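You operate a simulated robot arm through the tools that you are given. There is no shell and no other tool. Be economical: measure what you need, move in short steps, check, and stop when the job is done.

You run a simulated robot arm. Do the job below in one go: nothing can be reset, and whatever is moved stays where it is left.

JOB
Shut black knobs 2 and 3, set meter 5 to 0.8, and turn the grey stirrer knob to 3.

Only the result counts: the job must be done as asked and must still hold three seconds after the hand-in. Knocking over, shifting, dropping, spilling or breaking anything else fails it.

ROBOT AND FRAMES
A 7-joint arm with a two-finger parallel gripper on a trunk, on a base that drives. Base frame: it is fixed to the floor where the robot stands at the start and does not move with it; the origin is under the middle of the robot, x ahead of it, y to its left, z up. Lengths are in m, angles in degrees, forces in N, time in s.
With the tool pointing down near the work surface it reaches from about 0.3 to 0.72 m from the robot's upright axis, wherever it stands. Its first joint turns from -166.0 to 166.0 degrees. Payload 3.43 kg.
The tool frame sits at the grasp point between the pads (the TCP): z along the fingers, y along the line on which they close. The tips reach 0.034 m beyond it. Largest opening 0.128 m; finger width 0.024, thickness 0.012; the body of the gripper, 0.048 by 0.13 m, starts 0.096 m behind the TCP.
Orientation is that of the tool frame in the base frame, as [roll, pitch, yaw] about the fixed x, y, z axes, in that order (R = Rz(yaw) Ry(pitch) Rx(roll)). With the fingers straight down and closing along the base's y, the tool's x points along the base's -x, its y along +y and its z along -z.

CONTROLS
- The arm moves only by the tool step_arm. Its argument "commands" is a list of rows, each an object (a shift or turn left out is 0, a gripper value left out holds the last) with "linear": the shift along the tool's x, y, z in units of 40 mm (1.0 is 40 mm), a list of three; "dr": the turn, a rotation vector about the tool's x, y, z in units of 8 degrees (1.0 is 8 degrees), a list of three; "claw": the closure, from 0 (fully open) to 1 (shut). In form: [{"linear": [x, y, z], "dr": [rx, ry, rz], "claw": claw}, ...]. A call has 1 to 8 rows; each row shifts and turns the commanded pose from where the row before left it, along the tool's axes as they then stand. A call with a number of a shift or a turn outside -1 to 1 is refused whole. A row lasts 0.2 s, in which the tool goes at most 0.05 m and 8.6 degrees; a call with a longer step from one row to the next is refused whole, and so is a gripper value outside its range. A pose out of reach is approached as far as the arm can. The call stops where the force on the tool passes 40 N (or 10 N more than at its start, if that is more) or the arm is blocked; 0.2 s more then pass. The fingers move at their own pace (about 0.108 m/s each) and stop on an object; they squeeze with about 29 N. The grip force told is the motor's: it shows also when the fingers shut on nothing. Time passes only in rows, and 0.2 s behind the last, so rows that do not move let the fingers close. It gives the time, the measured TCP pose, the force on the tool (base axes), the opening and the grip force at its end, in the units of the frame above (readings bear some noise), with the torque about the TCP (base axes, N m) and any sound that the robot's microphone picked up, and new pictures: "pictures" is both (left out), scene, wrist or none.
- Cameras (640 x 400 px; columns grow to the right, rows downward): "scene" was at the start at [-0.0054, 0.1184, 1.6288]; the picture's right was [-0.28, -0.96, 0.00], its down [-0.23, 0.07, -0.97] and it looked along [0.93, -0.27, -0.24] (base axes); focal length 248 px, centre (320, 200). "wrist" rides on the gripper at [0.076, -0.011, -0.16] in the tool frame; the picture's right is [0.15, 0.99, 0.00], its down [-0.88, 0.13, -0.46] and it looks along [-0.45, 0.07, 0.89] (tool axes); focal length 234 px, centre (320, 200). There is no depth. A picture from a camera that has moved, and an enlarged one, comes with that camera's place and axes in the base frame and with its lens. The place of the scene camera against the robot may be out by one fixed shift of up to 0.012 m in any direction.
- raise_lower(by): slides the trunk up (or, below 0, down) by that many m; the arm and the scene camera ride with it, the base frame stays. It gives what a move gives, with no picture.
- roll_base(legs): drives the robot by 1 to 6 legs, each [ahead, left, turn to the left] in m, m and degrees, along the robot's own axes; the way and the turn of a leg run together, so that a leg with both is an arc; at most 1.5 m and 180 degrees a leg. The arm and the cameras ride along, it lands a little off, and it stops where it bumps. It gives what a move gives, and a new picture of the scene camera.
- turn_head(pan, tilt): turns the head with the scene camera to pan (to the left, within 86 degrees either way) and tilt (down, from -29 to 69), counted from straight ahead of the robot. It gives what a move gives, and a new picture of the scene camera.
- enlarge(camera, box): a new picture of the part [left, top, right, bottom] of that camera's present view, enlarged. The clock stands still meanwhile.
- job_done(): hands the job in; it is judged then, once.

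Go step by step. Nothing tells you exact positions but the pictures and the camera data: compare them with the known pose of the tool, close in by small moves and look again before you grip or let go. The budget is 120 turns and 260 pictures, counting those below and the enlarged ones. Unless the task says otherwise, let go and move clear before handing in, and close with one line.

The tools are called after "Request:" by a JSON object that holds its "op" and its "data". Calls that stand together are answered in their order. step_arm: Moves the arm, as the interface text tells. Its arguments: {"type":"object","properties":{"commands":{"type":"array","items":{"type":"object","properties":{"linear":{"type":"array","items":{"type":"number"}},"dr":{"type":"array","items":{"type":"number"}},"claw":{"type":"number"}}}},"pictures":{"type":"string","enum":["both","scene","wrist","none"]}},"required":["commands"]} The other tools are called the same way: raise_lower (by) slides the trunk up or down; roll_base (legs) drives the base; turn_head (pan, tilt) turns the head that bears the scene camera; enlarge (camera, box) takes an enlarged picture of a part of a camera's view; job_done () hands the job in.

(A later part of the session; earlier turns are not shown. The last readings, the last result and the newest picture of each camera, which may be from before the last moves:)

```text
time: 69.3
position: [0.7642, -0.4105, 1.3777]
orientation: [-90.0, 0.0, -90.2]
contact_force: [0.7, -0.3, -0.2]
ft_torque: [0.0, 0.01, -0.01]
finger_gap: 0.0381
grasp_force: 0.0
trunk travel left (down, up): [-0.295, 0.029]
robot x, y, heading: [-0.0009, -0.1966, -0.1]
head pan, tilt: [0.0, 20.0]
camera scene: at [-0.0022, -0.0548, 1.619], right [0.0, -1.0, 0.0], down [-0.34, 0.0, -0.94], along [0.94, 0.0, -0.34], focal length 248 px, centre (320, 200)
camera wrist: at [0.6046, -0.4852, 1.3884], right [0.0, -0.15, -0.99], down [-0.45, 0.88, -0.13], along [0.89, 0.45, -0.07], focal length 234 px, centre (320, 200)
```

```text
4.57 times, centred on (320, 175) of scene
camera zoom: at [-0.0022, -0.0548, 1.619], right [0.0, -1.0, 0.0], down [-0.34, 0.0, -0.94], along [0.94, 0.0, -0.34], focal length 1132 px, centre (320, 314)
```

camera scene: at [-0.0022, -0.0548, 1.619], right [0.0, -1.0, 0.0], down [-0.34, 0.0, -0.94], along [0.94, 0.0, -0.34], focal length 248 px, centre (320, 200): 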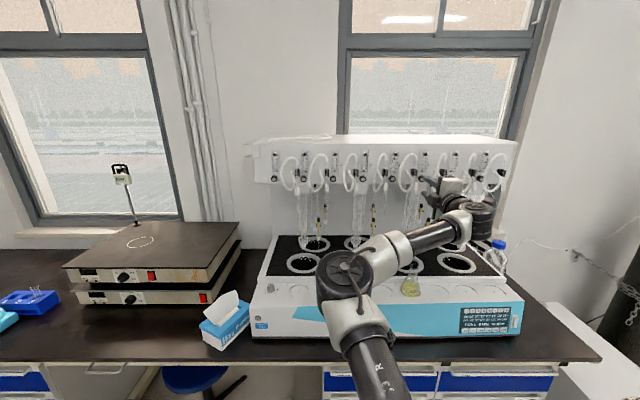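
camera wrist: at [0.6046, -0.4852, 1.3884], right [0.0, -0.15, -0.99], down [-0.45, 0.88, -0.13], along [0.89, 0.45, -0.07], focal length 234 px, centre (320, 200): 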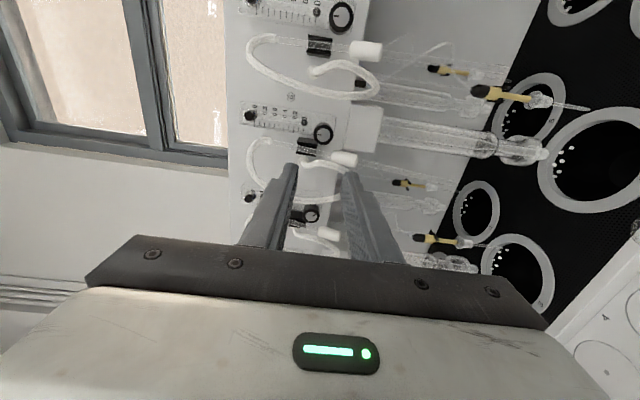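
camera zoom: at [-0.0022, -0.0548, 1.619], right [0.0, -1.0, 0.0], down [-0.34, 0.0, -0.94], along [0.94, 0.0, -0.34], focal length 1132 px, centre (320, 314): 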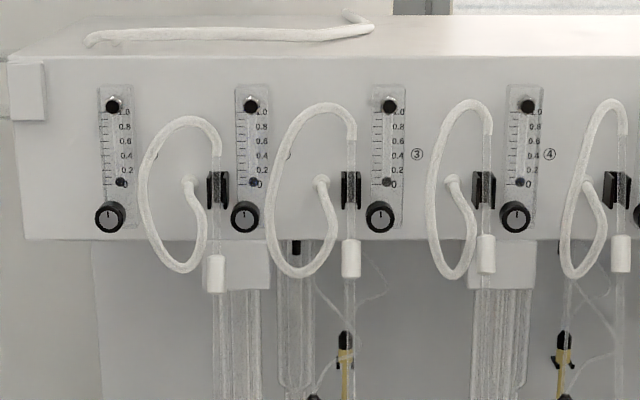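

Meter 5 now reads 0.80 (corrected), with its pointer at ~215° as expected for 0.8 of 270°. Next I'll go back left, lift tube 1's white sleeve ~17 mm back to its original height, then do the stirrer knob.

Request:
{"op": "roll_base", "data": {"legs": [[0, 0.22, 0]]}}

Request:
{"op": "step_arm", "data": {"commands": [{"dr": [0, 0, 0.9375]}, {"dr": [0, 0, 0.9375]}, {"dr": [0, 0, 0.9375]}, {"dr": [0, 0, 0.9375]}, {"dr": [0, 0, 0.9375]}, {"dr": [0, 0, 0.9375]}], "pictures": "none"}}

Request:
{"op": "step_arm", "data": {"commands": [{"dr": [0, 0, 0.9375]}, {"dr": [0, 0, 0.9375]}, {"dr": [0, 0, 0.9375]}, {"dr": [0, 0, 0.9375]}, {"dr": [0, 0, 0.9375]}, {"dr": [0, 0, 0.9375]}], "pictures": "both"}}

```text
time: 72.1
position: [0.7645, -0.1899, 1.3775]
orientation: [-90.0, 0.1, -90.3]
contact_force: [0.3, 0.1, 0.0]
ft_torque: [0.01, 0.02, 0.02]
finger_gap: 0.0385
grasp_force: 0.1
trunk travel left (down, up): [-0.295, 0.029]
robot x, y, heading: [0.0019, 0.0207, -0.3]
head pan, tilt: [0.0, 20.0]
camera scene: at [-0.0015, 0.1668, 1.619], right [0.0, -1.0, 0.0], down [-0.34, 0.0, -0.94], along [0.94, 0.0, -0.34], focal length 248 px, centre (320, 200)
```

scene: 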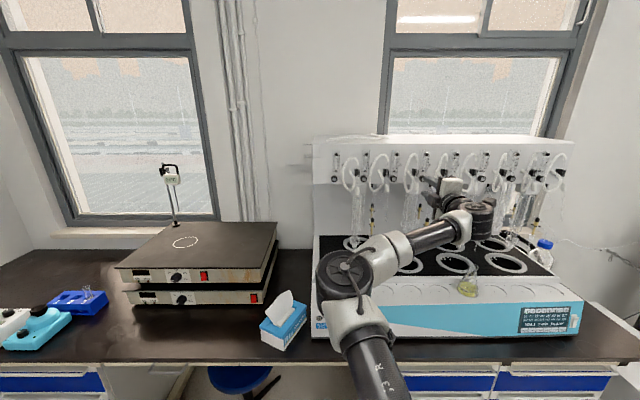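

```text
time: 73.5
position: [0.7645, -0.1907, 1.3785]
orientation: [-90.0, 45.1, -90.4]
contact_force: [0.9, -0.5, -0.2]
ft_torque: [-0.04, -0.01, -0.01]
finger_gap: 0.0386
grasp_force: 0.0
trunk travel left (down, up): [-0.295, 0.029]
robot x, y, heading: [-0.0011, 0.0217, -0.1]
head pan, tilt: [0.0, 20.0]
```

```text
time: 74.9
position: [0.7645, -0.191, 1.3777]
orientation: [91.9, 89.9, 91.5]
contact_force: [-0.2, -0.2, 0.2]
ft_torque: [0.0, -0.01, -0.01]
finger_gap: 0.0383
grasp_force: 0.0
trunk travel left (down, up): [-0.295, 0.029]
robot x, y, heading: [0.0014, 0.0201, -0.4]
head pan, tilt: [0.0, 20.0]
camera scene: at [-0.0016, 0.1667, 1.619], right [0.0, -1.0, 0.0], down [-0.34, 0.0, -0.94], along [0.94, 0.0, -0.34], focal length 248 px, centre (320, 200)
camera wrist: at [0.6047, -0.2003, 1.3014], right [0.01, 0.99, -0.14], down [-0.45, 0.13, 0.88], along [0.89, 0.06, 0.45], focal length 234 px, centre (320, 200)
```

scene: 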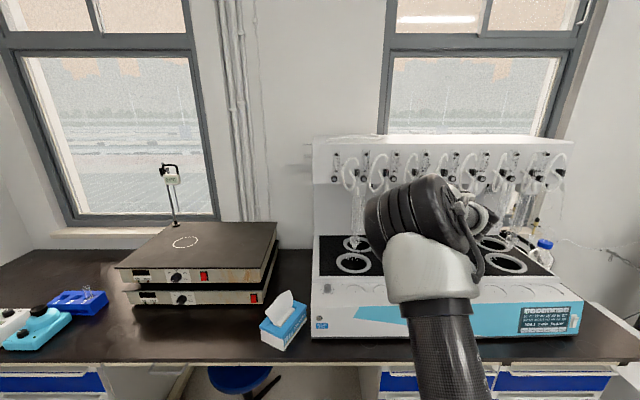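
wrist: 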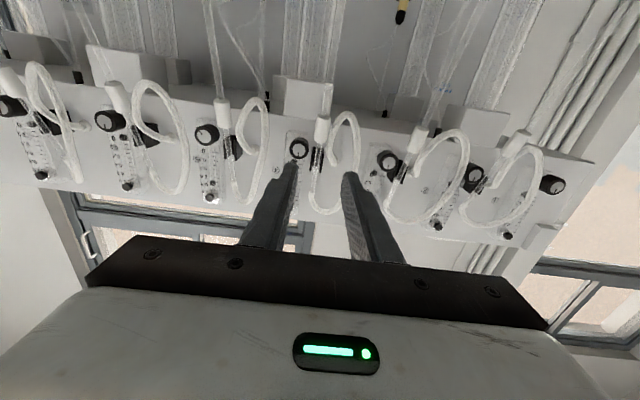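

Request:
{"op": "step_arm", "data": {"commands": [{"linear": [0.182, 0.873, 0]}, {"linear": [0.182, 0.873, 0]}, {"linear": [0.182, 0.873, 0]}, {"linear": [0.182, 0.873, 0]}, {"linear": [0.182, 0.873, 0]}, {"linear": [0.182, 0.873, 0]}, {"claw": 0.72}], "pictures": "both"}}

Request:
{"op": "enlarge", "data": {"camera": "wrist", "box": [240, 60, 400, 200]}}

Request:
{"op": "enlarge", "data": {"camera": "scene", "box": [310, 140, 450, 240]}}

```text
time: 76.5
position: [0.7662, -0.0034, 1.337]
orientation: [178.6, 90.0, 178.5]
contact_force: [-0.3, 0.3, -0.5]
ft_torque: [-0.02, -0.01, 0.0]
finger_gap: 0.0359
grasp_force: 0.0
out of reach, approached as far as the arm can: row 6
trunk travel left (down, up): [-0.295, 0.029]
robot x, y, heading: [0.0034, 0.0225, -0.2]
head pan, tilt: [0.0, 20.0]
camera scene: at [-0.0014, 0.1672, 1.619], right [0.0, -1.0, 0.0], down [-0.34, 0.0, -0.94], along [0.94, 0.0, -0.34], focal length 248 px, centre (320, 200)
camera wrist: at [0.6062, -0.0124, 1.2624], right [0.0, 0.99, -0.15], down [-0.45, 0.13, 0.88], along [0.89, 0.06, 0.45], focal length 234 px, centre (320, 200)
```

scene: 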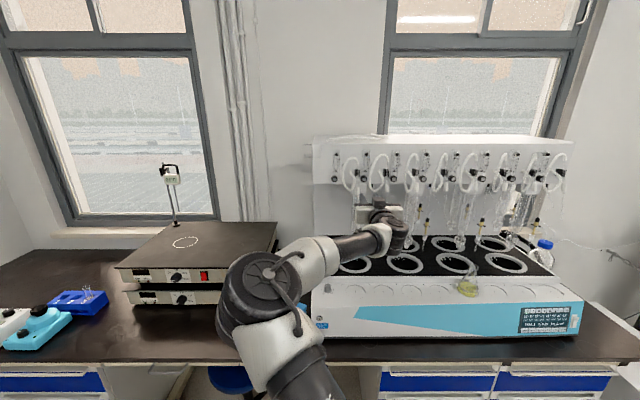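
wrist: 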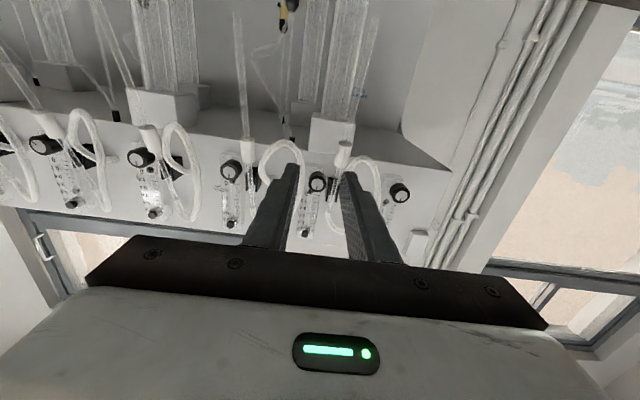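

```text
2.86 times, centred on (320, 130) of wrist
camera zoom: at [0.6062, -0.0124, 1.2624], right [0.0, 0.99, -0.15], down [-0.45, 0.13, 0.88], along [0.89, 0.06, 0.45], focal length 669 px, centre (320, 400)
```

zoom: 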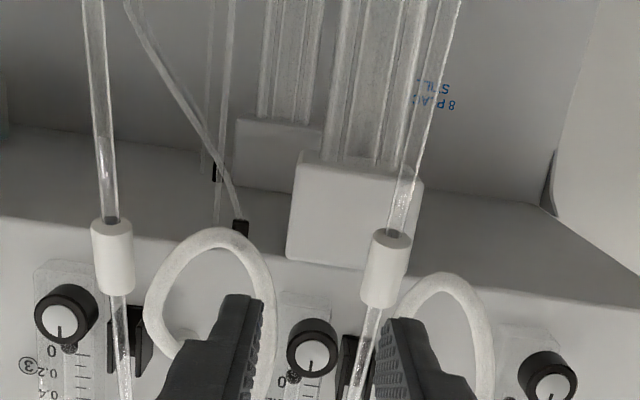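

```text
4.00 times, centred on (380, 190) of scene
camera zoom: at [-0.0014, 0.1672, 1.619], right [0.0, -1.0, 0.0], down [-0.34, 0.0, -0.94], along [0.94, 0.0, -0.34], focal length 991 px, centre (80, 240)
```

zoom: 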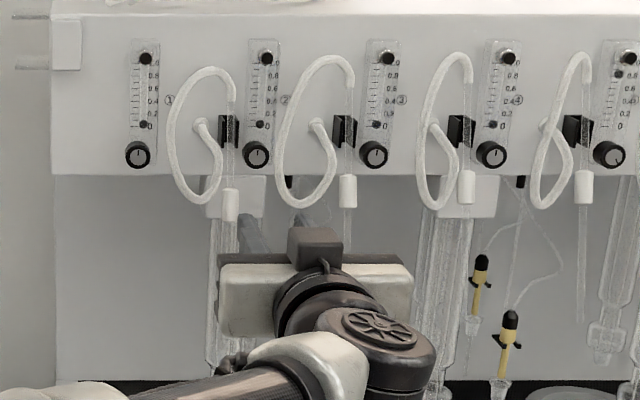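

The arm is at a joint limit here. I'll shift the base 0.13 m left so the tube is on the arm's right, and then reposition.

Request:
{"op": "roll_base", "data": {"legs": [[0, 0.13, 0]]}}

Request:
{"op": "step_arm", "data": {"commands": [{}], "pictures": "none"}}

```text
time: 78.4
position: [0.7657, 0.1295, 1.3384]
orientation: [179.8, 89.8, 179.7]
contact_force: [-0.1, -0.4, 0.5]
ft_torque: [0.02, 0.03, -0.03]
finger_gap: 0.0357
grasp_force: 0.0
trunk travel left (down, up): [-0.295, 0.029]
robot x, y, heading: [0.0013, 0.1514, -0.2]
head pan, tilt: [0.0, 20.0]
camera scene: at [-0.0015, 0.2981, 1.619], right [0.0, -1.0, 0.0], down [-0.34, 0.0, -0.94], along [0.94, 0.0, -0.34], focal length 248 px, centre (320, 200)
```

scene: 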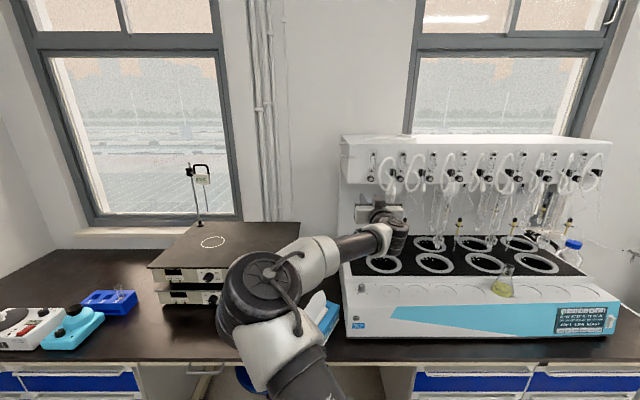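

```text
time: 78.8
position: [0.7669, 0.1284, 1.3392]
orientation: [-178.5, 90.0, -178.8]
contact_force: [0.2, -1.1, 0.4]
ft_torque: [0.01, -0.03, 0.04]
finger_gap: 0.0359
grasp_force: 0.0
trunk travel left (down, up): [-0.295, 0.029]
robot x, y, heading: [0.001, 0.1523, -0.1]
head pan, tilt: [0.0, 20.0]
```

Request:
{"op": "step_arm", "data": {"commands": [{"linear": [0.025, -0.69, 0]}, {"linear": [0.025, -0.69, 0]}, {"linear": [0.025, -0.69, 0]}, {"linear": [0.025, -0.69, 0]}, {}], "pictures": "both"}}

Request:
{"op": "enlarge", "data": {"camera": "wrist", "box": [240, 60, 400, 200]}}

Request:
{"op": "enlarge", "data": {"camera": "scene", "box": [340, 140, 480, 240]}}

```text
time: 80.0
position: [0.7655, 0.0188, 1.333]
orientation: [-177.0, 89.9, -177.1]
contact_force: [-1.4, -0.3, 0.1]
ft_torque: [0.04, -0.02, 0.05]
finger_gap: 0.0356
grasp_force: 0.1
trunk travel left (down, up): [-0.295, 0.029]
robot x, y, heading: [-0.0033, 0.154, -0.2]
head pan, tilt: [0.0, 20.0]
camera scene: at [-0.0015, 0.2979, 1.619], right [0.0, -1.0, 0.0], down [-0.34, 0.0, -0.94], along [0.94, 0.0, -0.34], focal length 248 px, centre (320, 200)
camera wrist: at [0.6066, 0.0088, 1.2575], right [0.0, 0.99, -0.15], down [-0.45, 0.13, 0.88], along [0.89, 0.06, 0.45], focal length 234 px, centre (320, 200)
```

scene: 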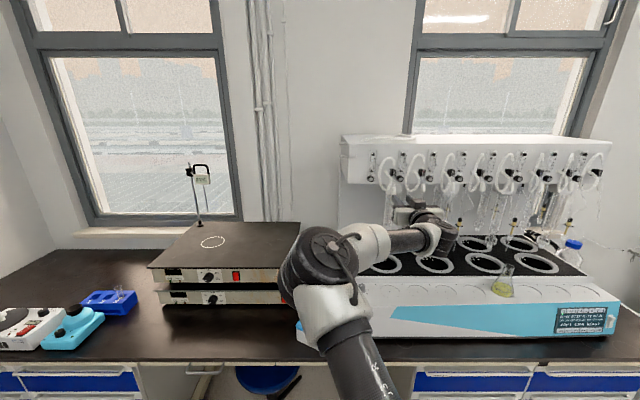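
wrist: 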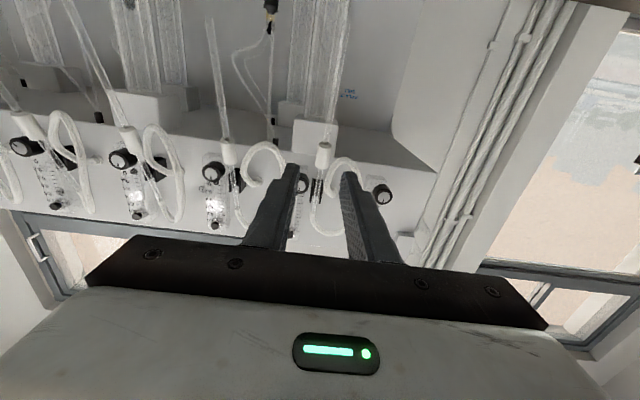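

```text
2.86 times, centred on (320, 130) of wrist
camera zoom: at [0.6066, 0.0088, 1.2575], right [0.0, 0.99, -0.15], down [-0.45, 0.13, 0.88], along [0.89, 0.06, 0.45], focal length 669 px, centre (320, 400)
```

zoom: 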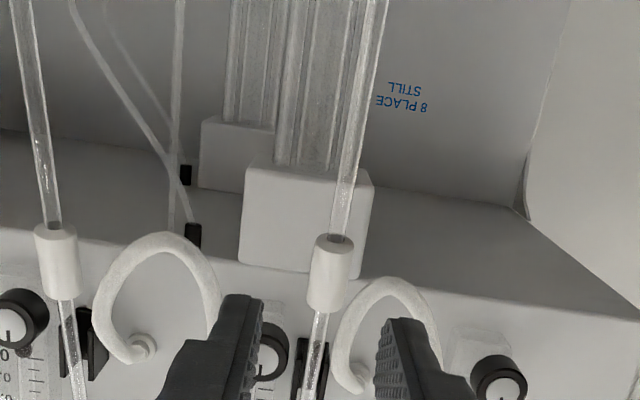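

```text
4.00 times, centred on (410, 190) of scene
camera zoom: at [-0.0015, 0.2979, 1.619], right [0.0, -1.0, 0.0], down [-0.34, 0.0, -0.94], along [0.94, 0.0, -0.34], focal length 991 px, centre (-40, 240)
```

zoom: 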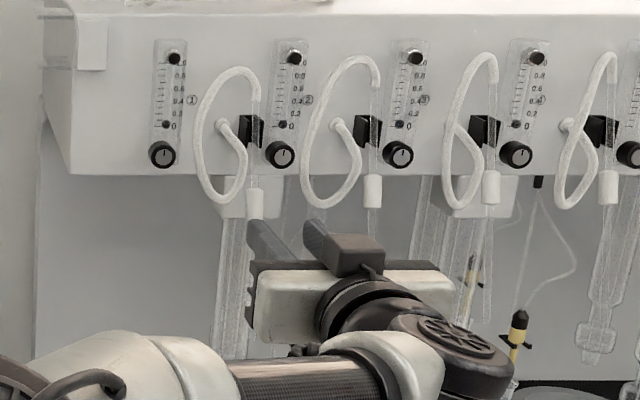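

Tube 1 is at y ≈ 0.0215, its sleeve spanning z 1.32–1.35. I'll slip the fingers around the tube just below the sleeve and lift, pushing on its bottom edge.

Request:
{"op": "step_arm", "data": {"commands": [{"linear": [0.325, 0.06, 0], "claw": 0.8}, {"linear": [0.325, 0, 0]}, {"linear": [0, 0, 0.6]}, {"linear": [0, 0, 0.5]}, {}], "pictures": "wrist"}}

Request:
{"op": "enlarge", "data": {"camera": "wrist", "box": [240, 60, 400, 200]}}

```text
time: 81.2
position: [0.8094, 0.0203, 1.3086]
orientation: [-176.9, 90.0, -177.0]
contact_force: [0.9, -0.1, 0.7]
ft_torque: [-0.01, 0.01, -0.01]
finger_gap: 0.0258
grasp_force: 0.2
trunk travel left (down, up): [-0.295, 0.029]
robot x, y, heading: [-0.0018, 0.154, -0.1]
head pan, tilt: [0.0, 20.0]
camera wrist: at [0.6496, 0.0109, 1.232], right [0.0, 0.99, -0.15], down [-0.45, 0.13, 0.88], along [0.89, 0.06, 0.45], focal length 234 px, centre (320, 200)
```

wrist: 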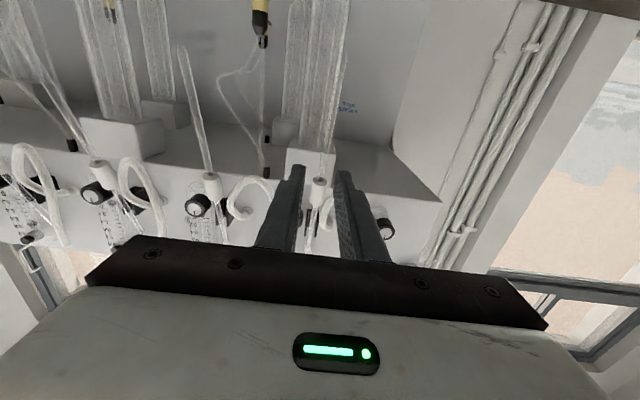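

```text
2.86 times, centred on (320, 130) of wrist
camera zoom: at [0.6496, 0.0109, 1.232], right [0.0, 0.99, -0.15], down [-0.45, 0.13, 0.88], along [0.89, 0.06, 0.45], focal length 669 px, centre (320, 400)
```

zoom: 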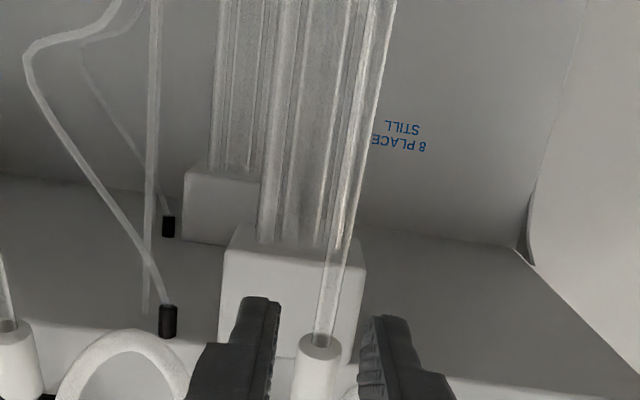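

Well aligned. Advance the last 40 mm and look.

Request:
{"op": "step_arm", "data": {"commands": [{"linear": [0, 0, 0.4]}, {"linear": [0, 0, 0.4]}, {"linear": [0, 0, 0.2]}, {}], "pictures": "wrist"}}

Request:
{"op": "enlarge", "data": {"camera": "wrist", "box": [240, 100, 400, 240]}}

Request:
{"op": "enlarge", "data": {"camera": "scene", "box": [360, 150, 460, 230]}}

```text
time: 82.2
position: [0.849, 0.0209, 1.3087]
orientation: [-175.6, 89.8, -175.8]
contact_force: [-0.6, 0.3, -0.8]
ft_torque: [0.0, 0.02, 0.0]
finger_gap: 0.0254
grasp_force: 0.0
trunk travel left (down, up): [-0.295, 0.029]
robot x, y, heading: [0.0001, 0.1543, -0.1]
head pan, tilt: [0.0, 20.0]
camera wrist: at [0.6902, 0.0109, 1.232], right [0.0, 0.99, -0.15], down [-0.45, 0.13, 0.88], along [0.89, 0.06, 0.45], focal length 234 px, centre (320, 200)
```

wrist: 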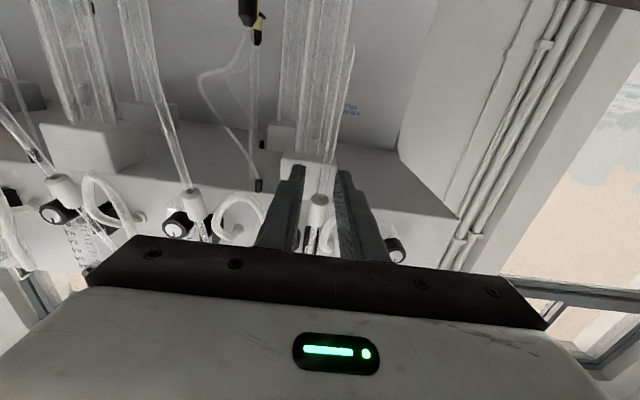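

```text
2.86 times, centred on (320, 170) of wrist
camera zoom: at [0.6902, 0.0109, 1.232], right [0.0, 0.99, -0.15], down [-0.45, 0.13, 0.88], along [0.89, 0.06, 0.45], focal length 669 px, centre (320, 286)
```

zoom: 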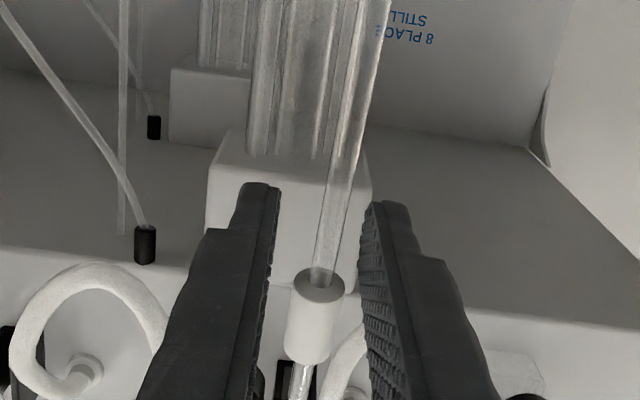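

```text
5.00 times, centred on (410, 190) of scene
camera zoom: at [-0.0014, 0.298, 1.619], right [0.0, -1.0, 0.0], down [-0.34, 0.0, -0.94], along [0.94, 0.0, -0.34], focal length 1239 px, centre (-130, 250)
```

zoom: 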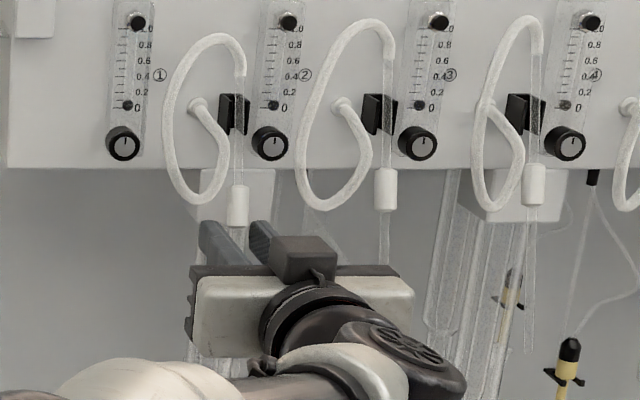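

Request:
{"op": "step_arm", "data": {"commands": [{"claw": 0.9}, {"linear": [-0.1, 0, 0]}, {"linear": [-0.1, 0, 0]}, {"linear": [-0.1, 0, 0]}, {"linear": [-0.1, 0, 0]}, {}], "pictures": "wrist"}}

Request:
{"op": "enlarge", "data": {"camera": "wrist", "box": [240, 100, 400, 240]}}

Request:
{"op": "enlarge", "data": {"camera": "scene", "box": [360, 150, 460, 230]}}

```text
time: 83.6
position: [0.8534, 0.0219, 1.321]
orientation: [-170.7, 89.6, -170.9]
contact_force: [20.6, 5.9, -6.9]
ft_torque: [-0.04, 0.67, 0.07]
finger_gap: 0.0142
grasp_force: 44.9
trunk travel left (down, up): [-0.295, 0.029]
robot x, y, heading: [-0.0005, 0.1532, -0.1]
head pan, tilt: [0.0, 20.0]
camera wrist: at [0.6937, 0.0122, 1.2457], right [0.0, 0.99, -0.15], down [-0.45, 0.13, 0.88], along [0.89, 0.07, 0.45], focal length 234 px, centre (320, 200)
```

wrist: 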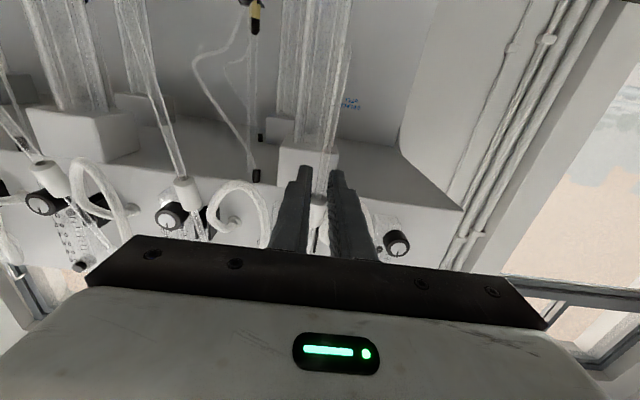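

```text
2.86 times, centred on (320, 170) of wrist
camera zoom: at [0.6937, 0.0122, 1.2457], right [0.0, 0.99, -0.15], down [-0.45, 0.13, 0.88], along [0.89, 0.07, 0.45], focal length 669 px, centre (320, 286)
```

zoom: 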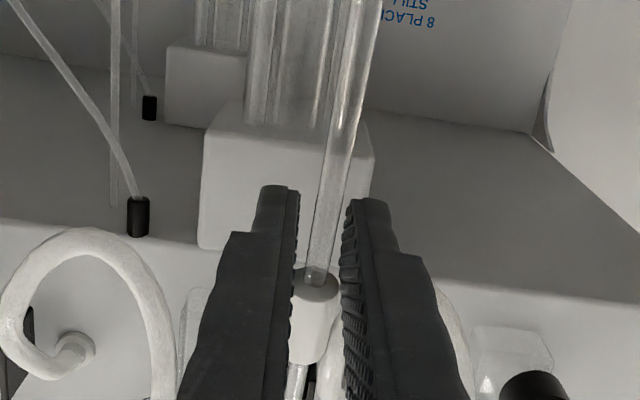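

```text
5.00 times, centred on (410, 190) of scene
camera zoom: at [0.0028, 0.2988, 1.6189], right [0.0, -1.0, 0.0], down [-0.34, 0.0, -0.94], along [0.94, 0.0, -0.34], focal length 1239 px, centre (-130, 250)
```

zoom: 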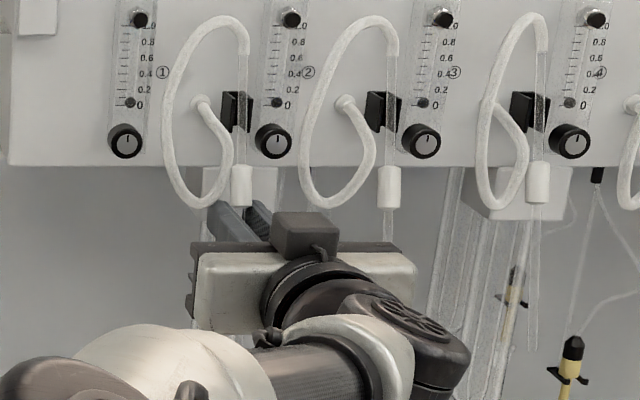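

The grip lifted the sleeve and tube 1 is back level with the others (within ~2 mm). I'll lift 1.5 mm more, release, back off, then do the same for tube 2, which slipped ~4 mm.

Request:
{"op": "step_arm", "data": {"commands": [{"linear": [-0.04, 0, 0]}, {"claw": 0.8}, {}, {"linear": [0, 0, -0.7]}, {"linear": [0, 0, -0.7]}, {"linear": [0, -0.9, 0]}, {"linear": [0, -0.9, 0]}, {"linear": [0, -0.9, 0]}], "pictures": "wrist"}}

Request:
{"op": "enlarge", "data": {"camera": "wrist", "box": [240, 60, 400, 200]}}

Request:
{"op": "enlarge", "data": {"camera": "scene", "box": [360, 150, 460, 230]}}

```text
time: 85.4
position: [0.7944, -0.0879, 1.3259]
orientation: [166.0, 89.9, 165.7]
contact_force: [0.4, -0.2, 0.5]
ft_torque: [0.0, -0.03, -0.03]
finger_gap: 0.0254
grasp_force: 0.1
trunk travel left (down, up): [-0.295, 0.029]
robot x, y, heading: [-0.0038, 0.1556, -0.3]
head pan, tilt: [0.0, 20.0]
camera wrist: at [0.6342, -0.097, 1.2499], right [0.0, 0.99, -0.15], down [-0.45, 0.13, 0.88], along [0.89, 0.06, 0.45], focal length 234 px, centre (320, 200)
```

wrist: 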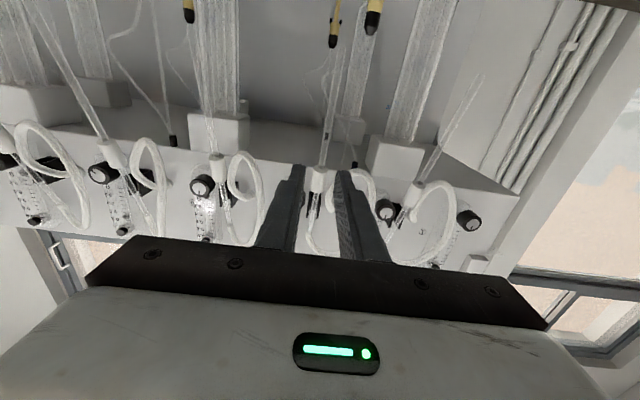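

```text
2.86 times, centred on (320, 130) of wrist
camera zoom: at [0.6342, -0.097, 1.2499], right [0.0, 0.99, -0.15], down [-0.45, 0.13, 0.88], along [0.89, 0.06, 0.45], focal length 669 px, centre (320, 400)
```

zoom: 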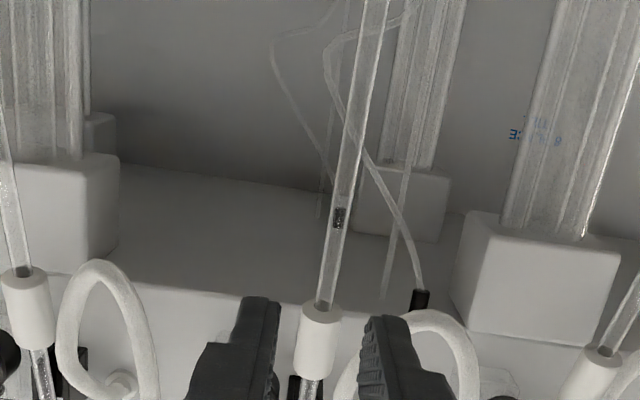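

```text
5.00 times, centred on (410, 190) of scene
camera zoom: at [-0.0016, 0.2977, 1.619], right [0.0, -1.0, 0.0], down [-0.34, 0.0, -0.94], along [0.94, 0.0, -0.34], focal length 1239 px, centre (-130, 250)
```

zoom: 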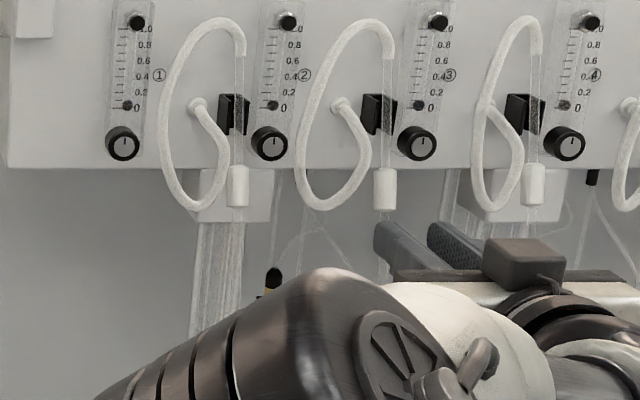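

Tube 1 is back in line with the others; tube 2 is within 3 mm, so I'll leave it. Now the stirrer knob: back the arm off and look at it.

Request:
{"op": "step_arm", "data": {"commands": [{"linear": [0, 0, -1]}, {"linear": [0, 0, -1]}, {"linear": [0, 0, -1]}, {"linear": [0, 0, -1]}], "pictures": "none"}}

Request:
{"op": "turn_head", "data": {"pan": -5, "tilt": 40}}

```text
time: 86.4
position: [0.6337, -0.0858, 1.3258]
orientation: [-179.7, 90.0, -179.8]
contact_force: [0.4, -1.4, -0.6]
ft_torque: [-0.01, 0.02, -0.04]
finger_gap: 0.0257
grasp_force: 0.0
trunk travel left (down, up): [-0.295, 0.029]
robot x, y, heading: [-0.0012, 0.1524, -0.1]
head pan, tilt: [0.0, 20.0]
```

```text
time: 87.2
position: [0.6348, -0.0861, 1.3255]
orientation: [175.8, 89.9, 175.7]
contact_force: [0.2, 0.7, 0.8]
ft_torque: [-0.02, -0.01, 0.0]
finger_gap: 0.0256
grasp_force: 0.1
trunk travel left (down, up): [-0.295, 0.029]
robot x, y, heading: [-0.0005, 0.1542, -0.2]
head pan, tilt: [-5.0, 40.0]
camera scene: at [-0.0099, 0.2907, 1.5877], right [-0.09, -1.0, 0.0], down [-0.64, 0.06, -0.77], along [0.76, -0.07, -0.64], focal length 248 px, centre (320, 200)
```

scene: 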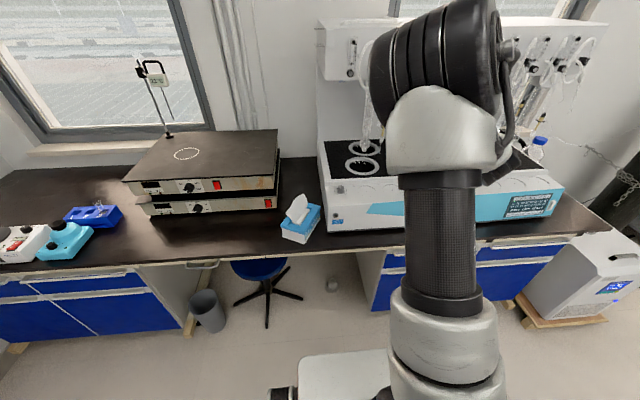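

Request:
{"op": "enlarge", "data": {"camera": "scene", "box": [310, 160, 390, 230]}}

```text
5.71 times, centred on (350, 195) of scene
camera zoom: at [-0.0099, 0.2907, 1.5877], right [-0.09, -1.0, 0.0], down [-0.64, 0.06, -0.77], along [0.76, -0.07, -0.64], focal length 1416 px, centre (149, 229)
```

zoom: 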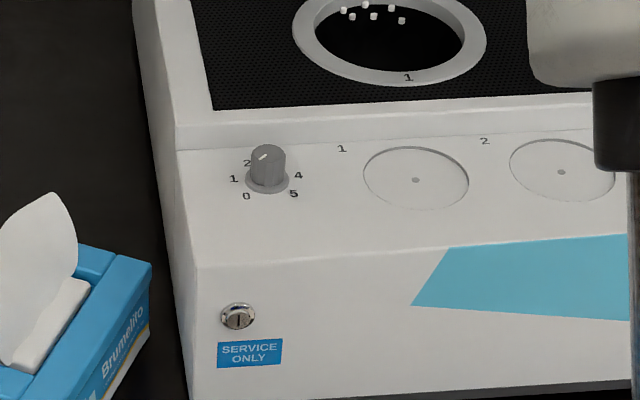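

The knob is at about (0.773, 0.137, top 0.99), currently near "1". I'll point the tool down and drive the base 8 cm ahead for reach.

Request:
{"op": "step_arm", "data": {"commands": [{"dr": [0, 0.9375, 0]}, {"dr": [0, 0.9375, 0]}, {"dr": [0, 0.9375, 0]}, {"dr": [0, 0.9375, 0]}, {"dr": [0, 0.9375, 0]}, {"dr": [0, 0.9375, 0]}], "pictures": "none"}}

Request:
{"op": "step_arm", "data": {"commands": [{"dr": [0, 0.9375, 0]}, {"dr": [0, 0.9375, 0]}, {"dr": [0, 0.9375, 0]}, {"dr": [0, 0.9375, 0]}, {"dr": [0, 0.9375, 0]}, {"dr": [0, 0.9375, 0]}], "pictures": "none"}}

Request:
{"op": "roll_base", "data": {"legs": [[0.08, 0, 0]]}}

```text
time: 88.6
position: [0.633, -0.0869, 1.3258]
orientation: [180.0, 44.7, 179.9]
contact_force: [-0.5, -0.4, -0.2]
ft_torque: [-0.01, -0.05, 0.0]
finger_gap: 0.0256
grasp_force: 0.1
trunk travel left (down, up): [-0.295, 0.029]
robot x, y, heading: [-0.0, 0.1544, -0.1]
head pan, tilt: [-5.0, 40.0]
```

```text
time: 90.0
position: [0.6068, -0.0762, 1.3107]
orientation: [-180.0, -0.3, 179.7]
contact_force: [0.1, 0.0, -0.6]
ft_torque: [0.02, 0.06, -0.01]
finger_gap: 0.0256
grasp_force: 0.1
out of reach, approached as far as the arm can: row 5, 6
trunk travel left (down, up): [-0.295, 0.029]
robot x, y, heading: [0.0015, 0.1533, -0.3]
head pan, tilt: [-5.0, 40.0]
```

```text
time: 91.1
position: [0.6877, -0.0775, 1.3121]
orientation: [-180.0, -0.1, 179.8]
contact_force: [0.7, 0.0, -0.1]
ft_torque: [-0.04, 0.04, -0.03]
finger_gap: 0.0258
grasp_force: 0.1
trunk travel left (down, up): [-0.295, 0.029]
robot x, y, heading: [0.0818, 0.1535, 0.1]
head pan, tilt: [-5.0, 40.0]
camera scene: at [0.0705, 0.2905, 1.5876], right [-0.09, -1.0, 0.0], down [-0.64, 0.06, -0.77], along [0.76, -0.07, -0.64], focal length 248 px, centre (320, 200)
```

scene: 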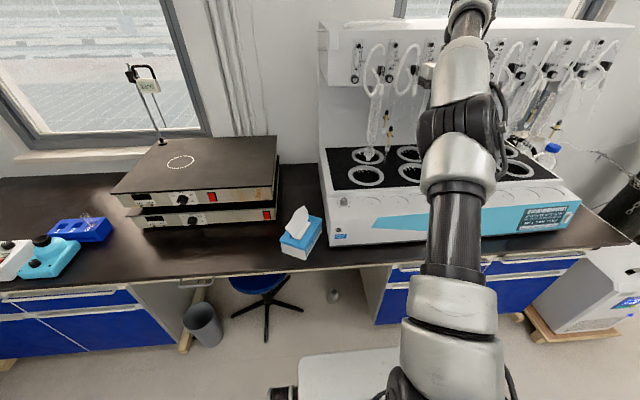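

Request:
{"op": "step_arm", "data": {"commands": [{"linear": [0, 0.89, 0.3]}, {"linear": [0, 0.89, 0.3]}, {"linear": [0, 0.89, 0.3]}, {"linear": [0, 0.89, 0.3]}, {"linear": [0, 0.89, 0.3]}, {"linear": [0, 0.89, 0.3]}], "pictures": "none"}}

Request:
{"op": "step_arm", "data": {"commands": [{"linear": [-0.3, 0, 0.5]}, {"linear": [-0.3, 0, 0.5]}, {"linear": [-0.3, 0, 0.5]}, {"linear": [-0.3, 0, 0.5]}, {"claw": 0.6}], "pictures": "both"}}

```text
time: 92.5
position: [0.6873, 0.1376, 1.239]
orientation: [180.0, 0.0, 179.9]
contact_force: [1.5, 0.6, -0.6]
ft_torque: [-0.01, 0.02, -0.03]
finger_gap: 0.0255
grasp_force: 0.0
trunk travel left (down, up): [-0.295, 0.029]
robot x, y, heading: [0.0814, 0.1558, -0.1]
head pan, tilt: [-5.0, 40.0]
```

```text
time: 93.7
position: [0.7346, 0.1363, 1.1586]
orientation: [-179.9, 0.0, 179.8]
contact_force: [0.0, 0.6, 0.8]
ft_torque: [-0.01, -0.02, -0.01]
finger_gap: 0.0514
grasp_force: 0.0
trunk travel left (down, up): [-0.295, 0.029]
robot x, y, heading: [0.0795, 0.1511, -0.2]
head pan, tilt: [-5.0, 40.0]
camera scene: at [0.0698, 0.2905, 1.5876], right [-0.09, -1.0, 0.0], down [-0.64, 0.06, -0.77], along [0.76, -0.07, -0.64], focal length 248 px, centre (320, 200)
camera wrist: at [0.6583, 0.1266, 1.3184], right [-0.14, 0.99, 0.0], down [0.88, 0.13, 0.45], along [0.45, 0.07, -0.89], focal length 234 px, centre (320, 200)
```

scene: 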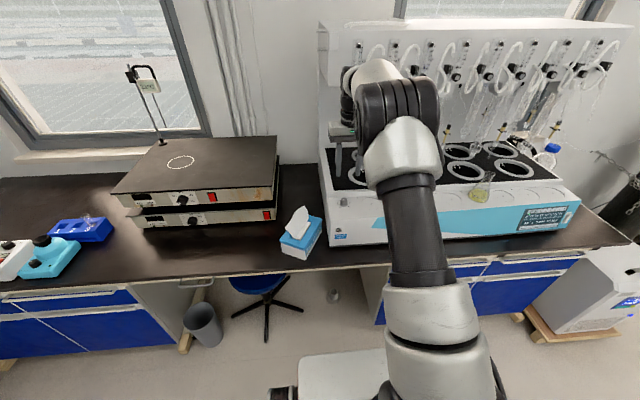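
wrist: 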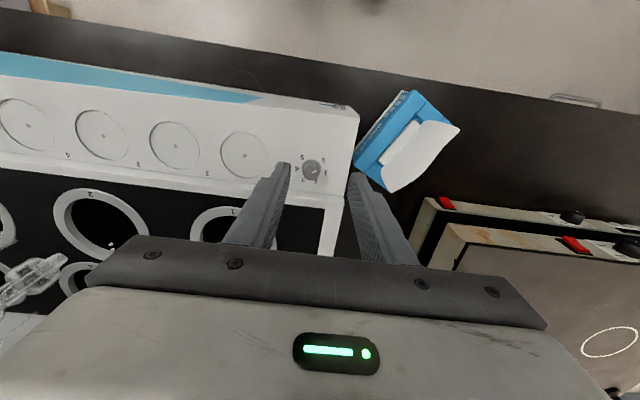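

Request:
{"op": "enlarge", "data": {"camera": "wrist", "box": [270, 130, 350, 200]}}

Request:
{"op": "enlarge", "data": {"camera": "scene", "box": [310, 170, 390, 240]}}

```text
5.71 times, centred on (310, 165) of wrist
camera zoom: at [0.6583, 0.1266, 1.3184], right [-0.14, 0.99, 0.0], down [0.88, 0.13, 0.45], along [0.45, 0.07, -0.89], focal length 1338 px, centre (377, 400)
```

zoom: 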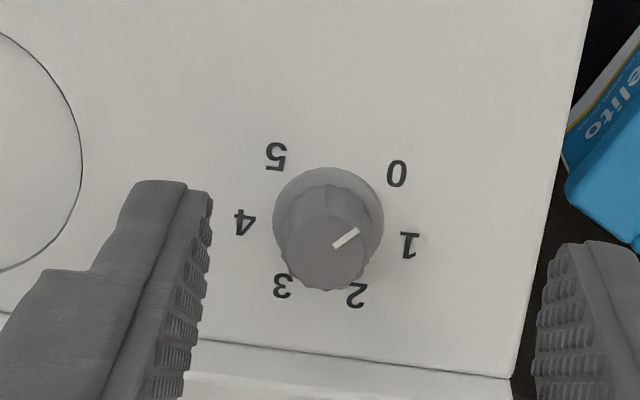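

```text
5.71 times, centred on (350, 205) of scene
camera zoom: at [0.0698, 0.2905, 1.5876], right [-0.09, -1.0, 0.0], down [-0.64, 0.06, -0.77], along [0.76, -0.07, -0.64], focal length 1416 px, centre (149, 171)
```

zoom: 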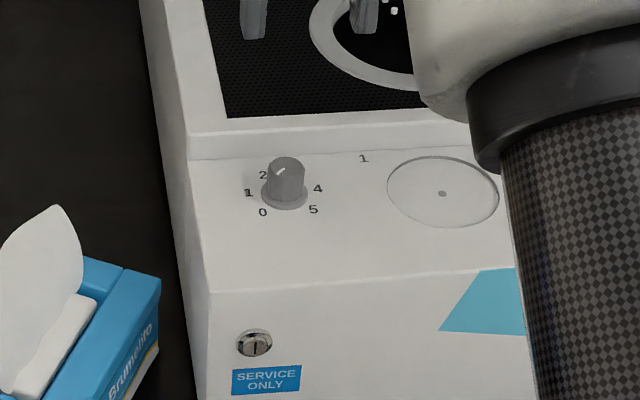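

The wrist view shows the dial clearly: pointer at 0, labels spaced ~54°, so 3 is ~162° clockwise. The knob axis is vertical at about (0.785, 0.1315). Moving over it.

Request:
{"op": "step_arm", "data": {"commands": [{"linear": [-0.42, -0.04, 0.7]}, {"linear": [-0.42, -0.04, 0.7]}, {"linear": [-0.42, -0.03, 0.6]}, {}], "pictures": "wrist"}}

Request:
{"op": "enlarge", "data": {"camera": "wrist", "box": [270, 130, 370, 220]}}

```text
time: 94.7
position: [0.7837, 0.1315, 1.0789]
orientation: [179.9, -0.1, 179.8]
contact_force: [-0.3, 0.3, 0.7]
ft_torque: [0.0, -0.01, -0.01]
finger_gap: 0.0512
grasp_force: 0.0
trunk travel left (down, up): [-0.295, 0.029]
robot x, y, heading: [0.0819, 0.1537, -0.2]
head pan, tilt: [-5.0, 40.0]
camera wrist: at [0.7088, 0.1221, 1.2381], right [-0.14, 0.99, 0.0], down [0.88, 0.13, 0.45], along [0.45, 0.07, -0.89], focal length 234 px, centre (320, 200)
```

wrist: 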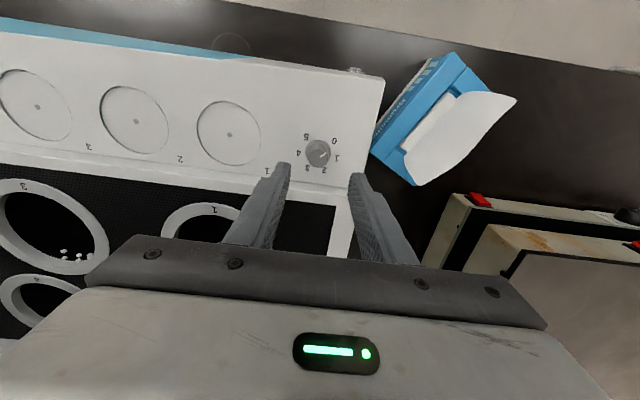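

```text
4.44 times, centred on (320, 175) of wrist
camera zoom: at [0.7088, 0.1221, 1.2381], right [-0.14, 0.99, 0.0], down [0.88, 0.13, 0.45], along [0.45, 0.07, -0.89], focal length 1041 px, centre (320, 311)
```

zoom: 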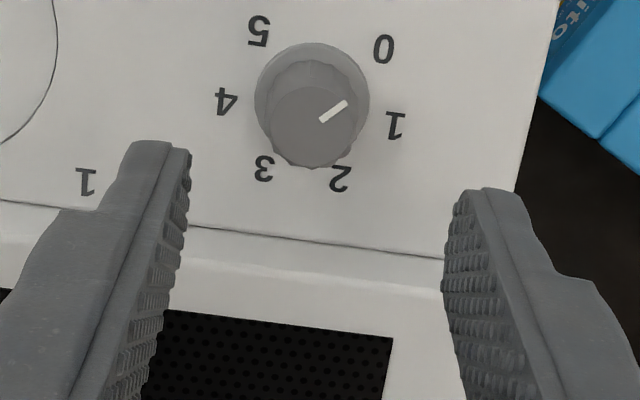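

Knob top is at z ≈ 0.977, centre (0.788, 0.132). I'll pre-rotate −40°, descend around it and check.

Request:
{"op": "step_arm", "data": {"commands": [{"linear": [-0.1, 0.01, 0], "claw": 0.68}, {"dr": [0, 0, -1]}, {"dr": [0, 0, -1]}, {"dr": [0, 0, -1]}, {"dr": [0, 0, -1]}, {"dr": [0, 0, -1]}, {"linear": [0, 0, 0.7]}, {"linear": [0, 0, 0.5]}], "pictures": "both"}}

Request:
{"op": "enlarge", "data": {"camera": "wrist", "box": [270, 130, 370, 220]}}

Request:
{"op": "enlarge", "data": {"camera": "scene", "box": [310, 150, 390, 220]}}

```text
time: 96.5
position: [0.7882, 0.1317, 1.0303]
orientation: [179.9, 0.1, -140.1]
contact_force: [0.2, -0.2, 0.3]
ft_torque: [-0.02, -0.01, 0.02]
finger_gap: 0.0411
grasp_force: 0.0
trunk travel left (down, up): [-0.295, 0.029]
robot x, y, heading: [0.0799, 0.1545, -0.0]
head pan, tilt: [-5.0, 40.0]
camera scene: at [0.07, 0.2905, 1.5876], right [-0.09, -1.0, 0.0], down [-0.64, 0.06, -0.77], along [0.76, -0.07, -0.64], focal length 248 px, centre (320, 200)
camera wrist: at [0.7376, 0.0757, 1.19], right [-0.75, 0.67, 0.0], down [0.59, 0.66, 0.46], along [0.3, 0.34, -0.89], focal length 234 px, centre (320, 200)
```

scene: 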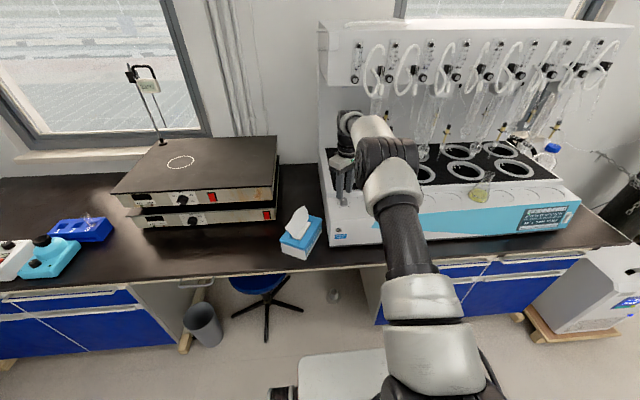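
wrist: 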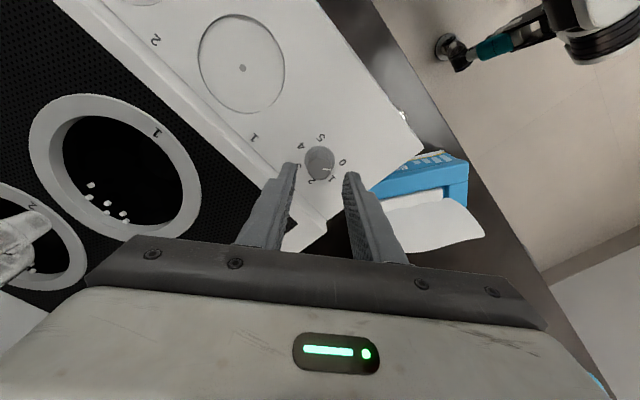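

```text
4.44 times, centred on (320, 175) of wrist
camera zoom: at [0.7376, 0.0757, 1.19], right [-0.75, 0.67, 0.0], down [0.59, 0.66, 0.46], along [0.3, 0.34, -0.89], focal length 1041 px, centre (320, 311)
```

zoom: 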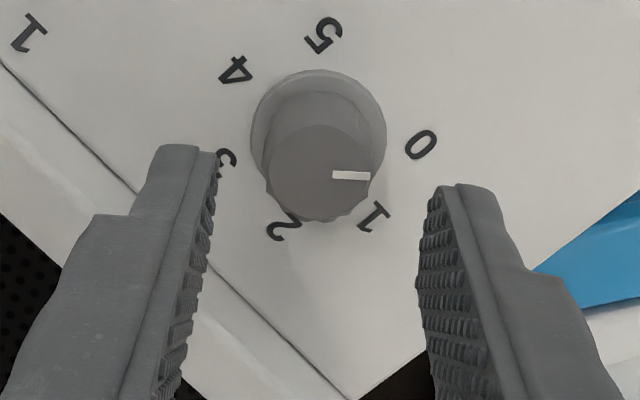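

```text
5.71 times, centred on (350, 185) of scene
camera zoom: at [0.07, 0.2905, 1.5876], right [-0.09, -1.0, 0.0], down [-0.64, 0.06, -0.77], along [0.76, -0.07, -0.64], focal length 1416 px, centre (149, 286)
```

zoom: 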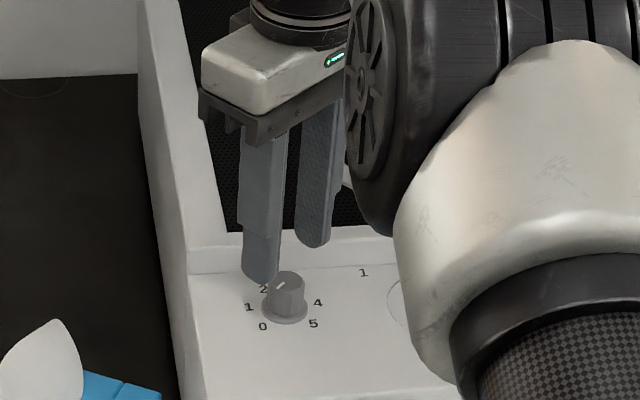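

Well centred. Descend to grip height, close, and turn clockwise.

Request:
{"op": "step_arm", "data": {"commands": [{"linear": [0, 0, 0.4]}, {"linear": [0, 0, 0.38]}, {"claw": 1}, {}, {"dr": [0, 0, 1]}, {"dr": [0, 0, 1]}, {"dr": [0, 0, 1]}, {"dr": [0, 0, 1]}], "pictures": "wrist"}}

Request:
{"op": "enlarge", "data": {"camera": "wrist", "box": [270, 130, 370, 220]}}

```text
time: 98.3
position: [0.7906, 0.1305, 0.9997]
orientation: [-179.9, -0.1, -172.5]
contact_force: [5.2, -7.7, 0.4]
ft_torque: [-0.18, 0.03, 0.05]
finger_gap: 0.0232
grasp_force: 44.8
trunk travel left (down, up): [-0.295, 0.029]
robot x, y, heading: [0.081, 0.1552, -0.2]
head pan, tilt: [-5.0, 40.0]
camera wrist: at [0.7153, 0.1105, 1.159], right [-0.28, 0.96, 0.0], down [0.86, 0.25, 0.45], along [0.44, 0.13, -0.89], focal length 234 px, centre (320, 200)
```

wrist: 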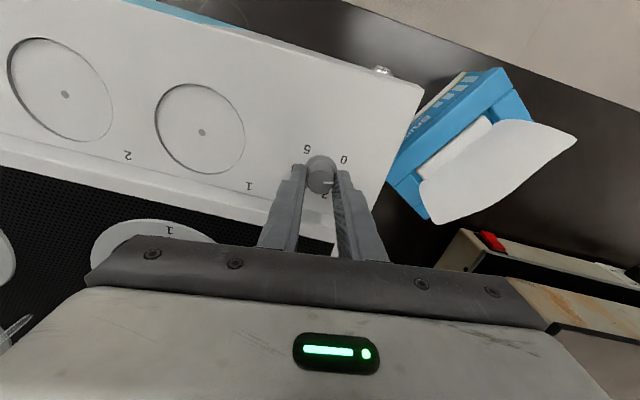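

```text
4.44 times, centred on (320, 175) of wrist
camera zoom: at [0.7153, 0.1105, 1.159], right [-0.28, 0.96, 0.0], down [0.86, 0.25, 0.45], along [0.44, 0.13, -0.89], focal length 1041 px, centre (320, 311)
```

zoom: 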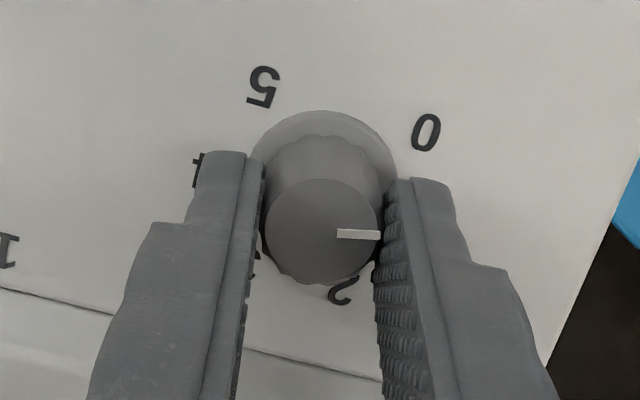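

The knob turns with the tool (32° so far). Continue 48° more.

Request:
{"op": "step_arm", "data": {"commands": [{"dr": [0, 0, 1]}, {"dr": [0, 0, 1]}, {"dr": [0, 0, 1]}, {"dr": [0, 0, 1]}, {"dr": [0, 0, 1]}, {"dr": [0, 0, 1]}, {"claw": 0.7}, {}], "pictures": "none"}}

Request:
{"op": "step_arm", "data": {"commands": [{"linear": [0, 0, -0.7], "dr": [0, 0, -1]}, {"dr": [0, 0, -1]}, {"dr": [0, 0, -1]}, {"dr": [0, 0, -1]}, {"dr": [0, 0, -1]}, {"dr": [0, 0, -1]}, {"dr": [0, 0, -1]}, {"dr": [0, 0, -1]}], "pictures": "none"}}

Request:
{"op": "step_arm", "data": {"commands": [{"dr": [0, 0, -1]}, {"dr": [0, 0, -1]}, {}], "pictures": "wrist"}}

Request:
{"op": "enlarge", "data": {"camera": "wrist", "box": [270, 130, 370, 220]}}

```text
time: 100.1
position: [0.7882, 0.1336, 0.9987]
orientation: [-180.0, -0.2, 139.7]
contact_force: [-0.4, -0.7, -0.9]
ft_torque: [0.0, 0.01, -0.01]
finger_gap: 0.0383
grasp_force: 0.1
trunk travel left (down, up): [-0.295, 0.029]
robot x, y, heading: [0.0796, 0.1524, 0.1]
head pan, tilt: [-5.0, 40.0]
```

```text
time: 101.9
position: [0.7882, 0.1319, 1.0269]
orientation: [179.9, -0.1, -156.1]
contact_force: [0.8, 0.0, -0.1]
ft_torque: [0.02, 0.01, 0.0]
finger_gap: 0.0382
grasp_force: 0.1
trunk travel left (down, up): [-0.295, 0.029]
robot x, y, heading: [0.0796, 0.1516, -0.1]
head pan, tilt: [-5.0, 40.0]
```

```text
time: 102.7
position: [0.7868, 0.1312, 1.0259]
orientation: [179.9, 0.0, -140.1]
contact_force: [-0.1, 0.2, 0.7]
ft_torque: [0.01, -0.01, -0.03]
finger_gap: 0.0386
grasp_force: 0.0
trunk travel left (down, up): [-0.295, 0.029]
robot x, y, heading: [0.0773, 0.1534, -0.0]
head pan, tilt: [-5.0, 40.0]
camera wrist: at [0.7376, 0.0757, 1.1867], right [-0.75, 0.67, 0.0], down [0.59, 0.66, 0.45], along [0.3, 0.34, -0.89], focal length 234 px, centre (320, 200)
```

wrist: 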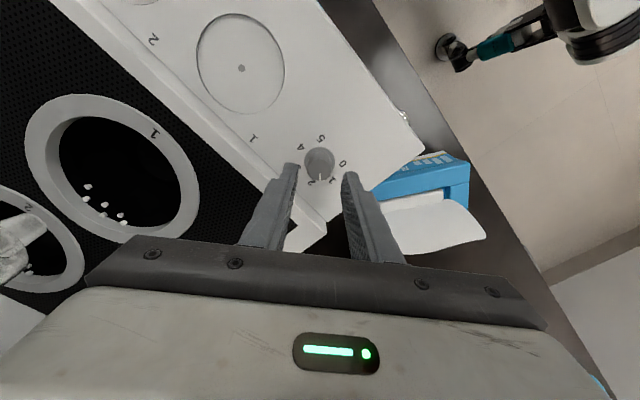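

```text
4.44 times, centred on (320, 175) of wrist
camera zoom: at [0.7376, 0.0757, 1.1867], right [-0.75, 0.67, 0.0], down [0.59, 0.66, 0.45], along [0.3, 0.34, -0.89], focal length 1041 px, centre (320, 311)
```

zoom: 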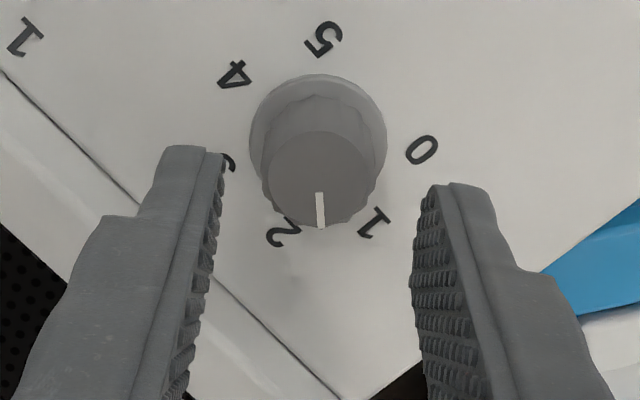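

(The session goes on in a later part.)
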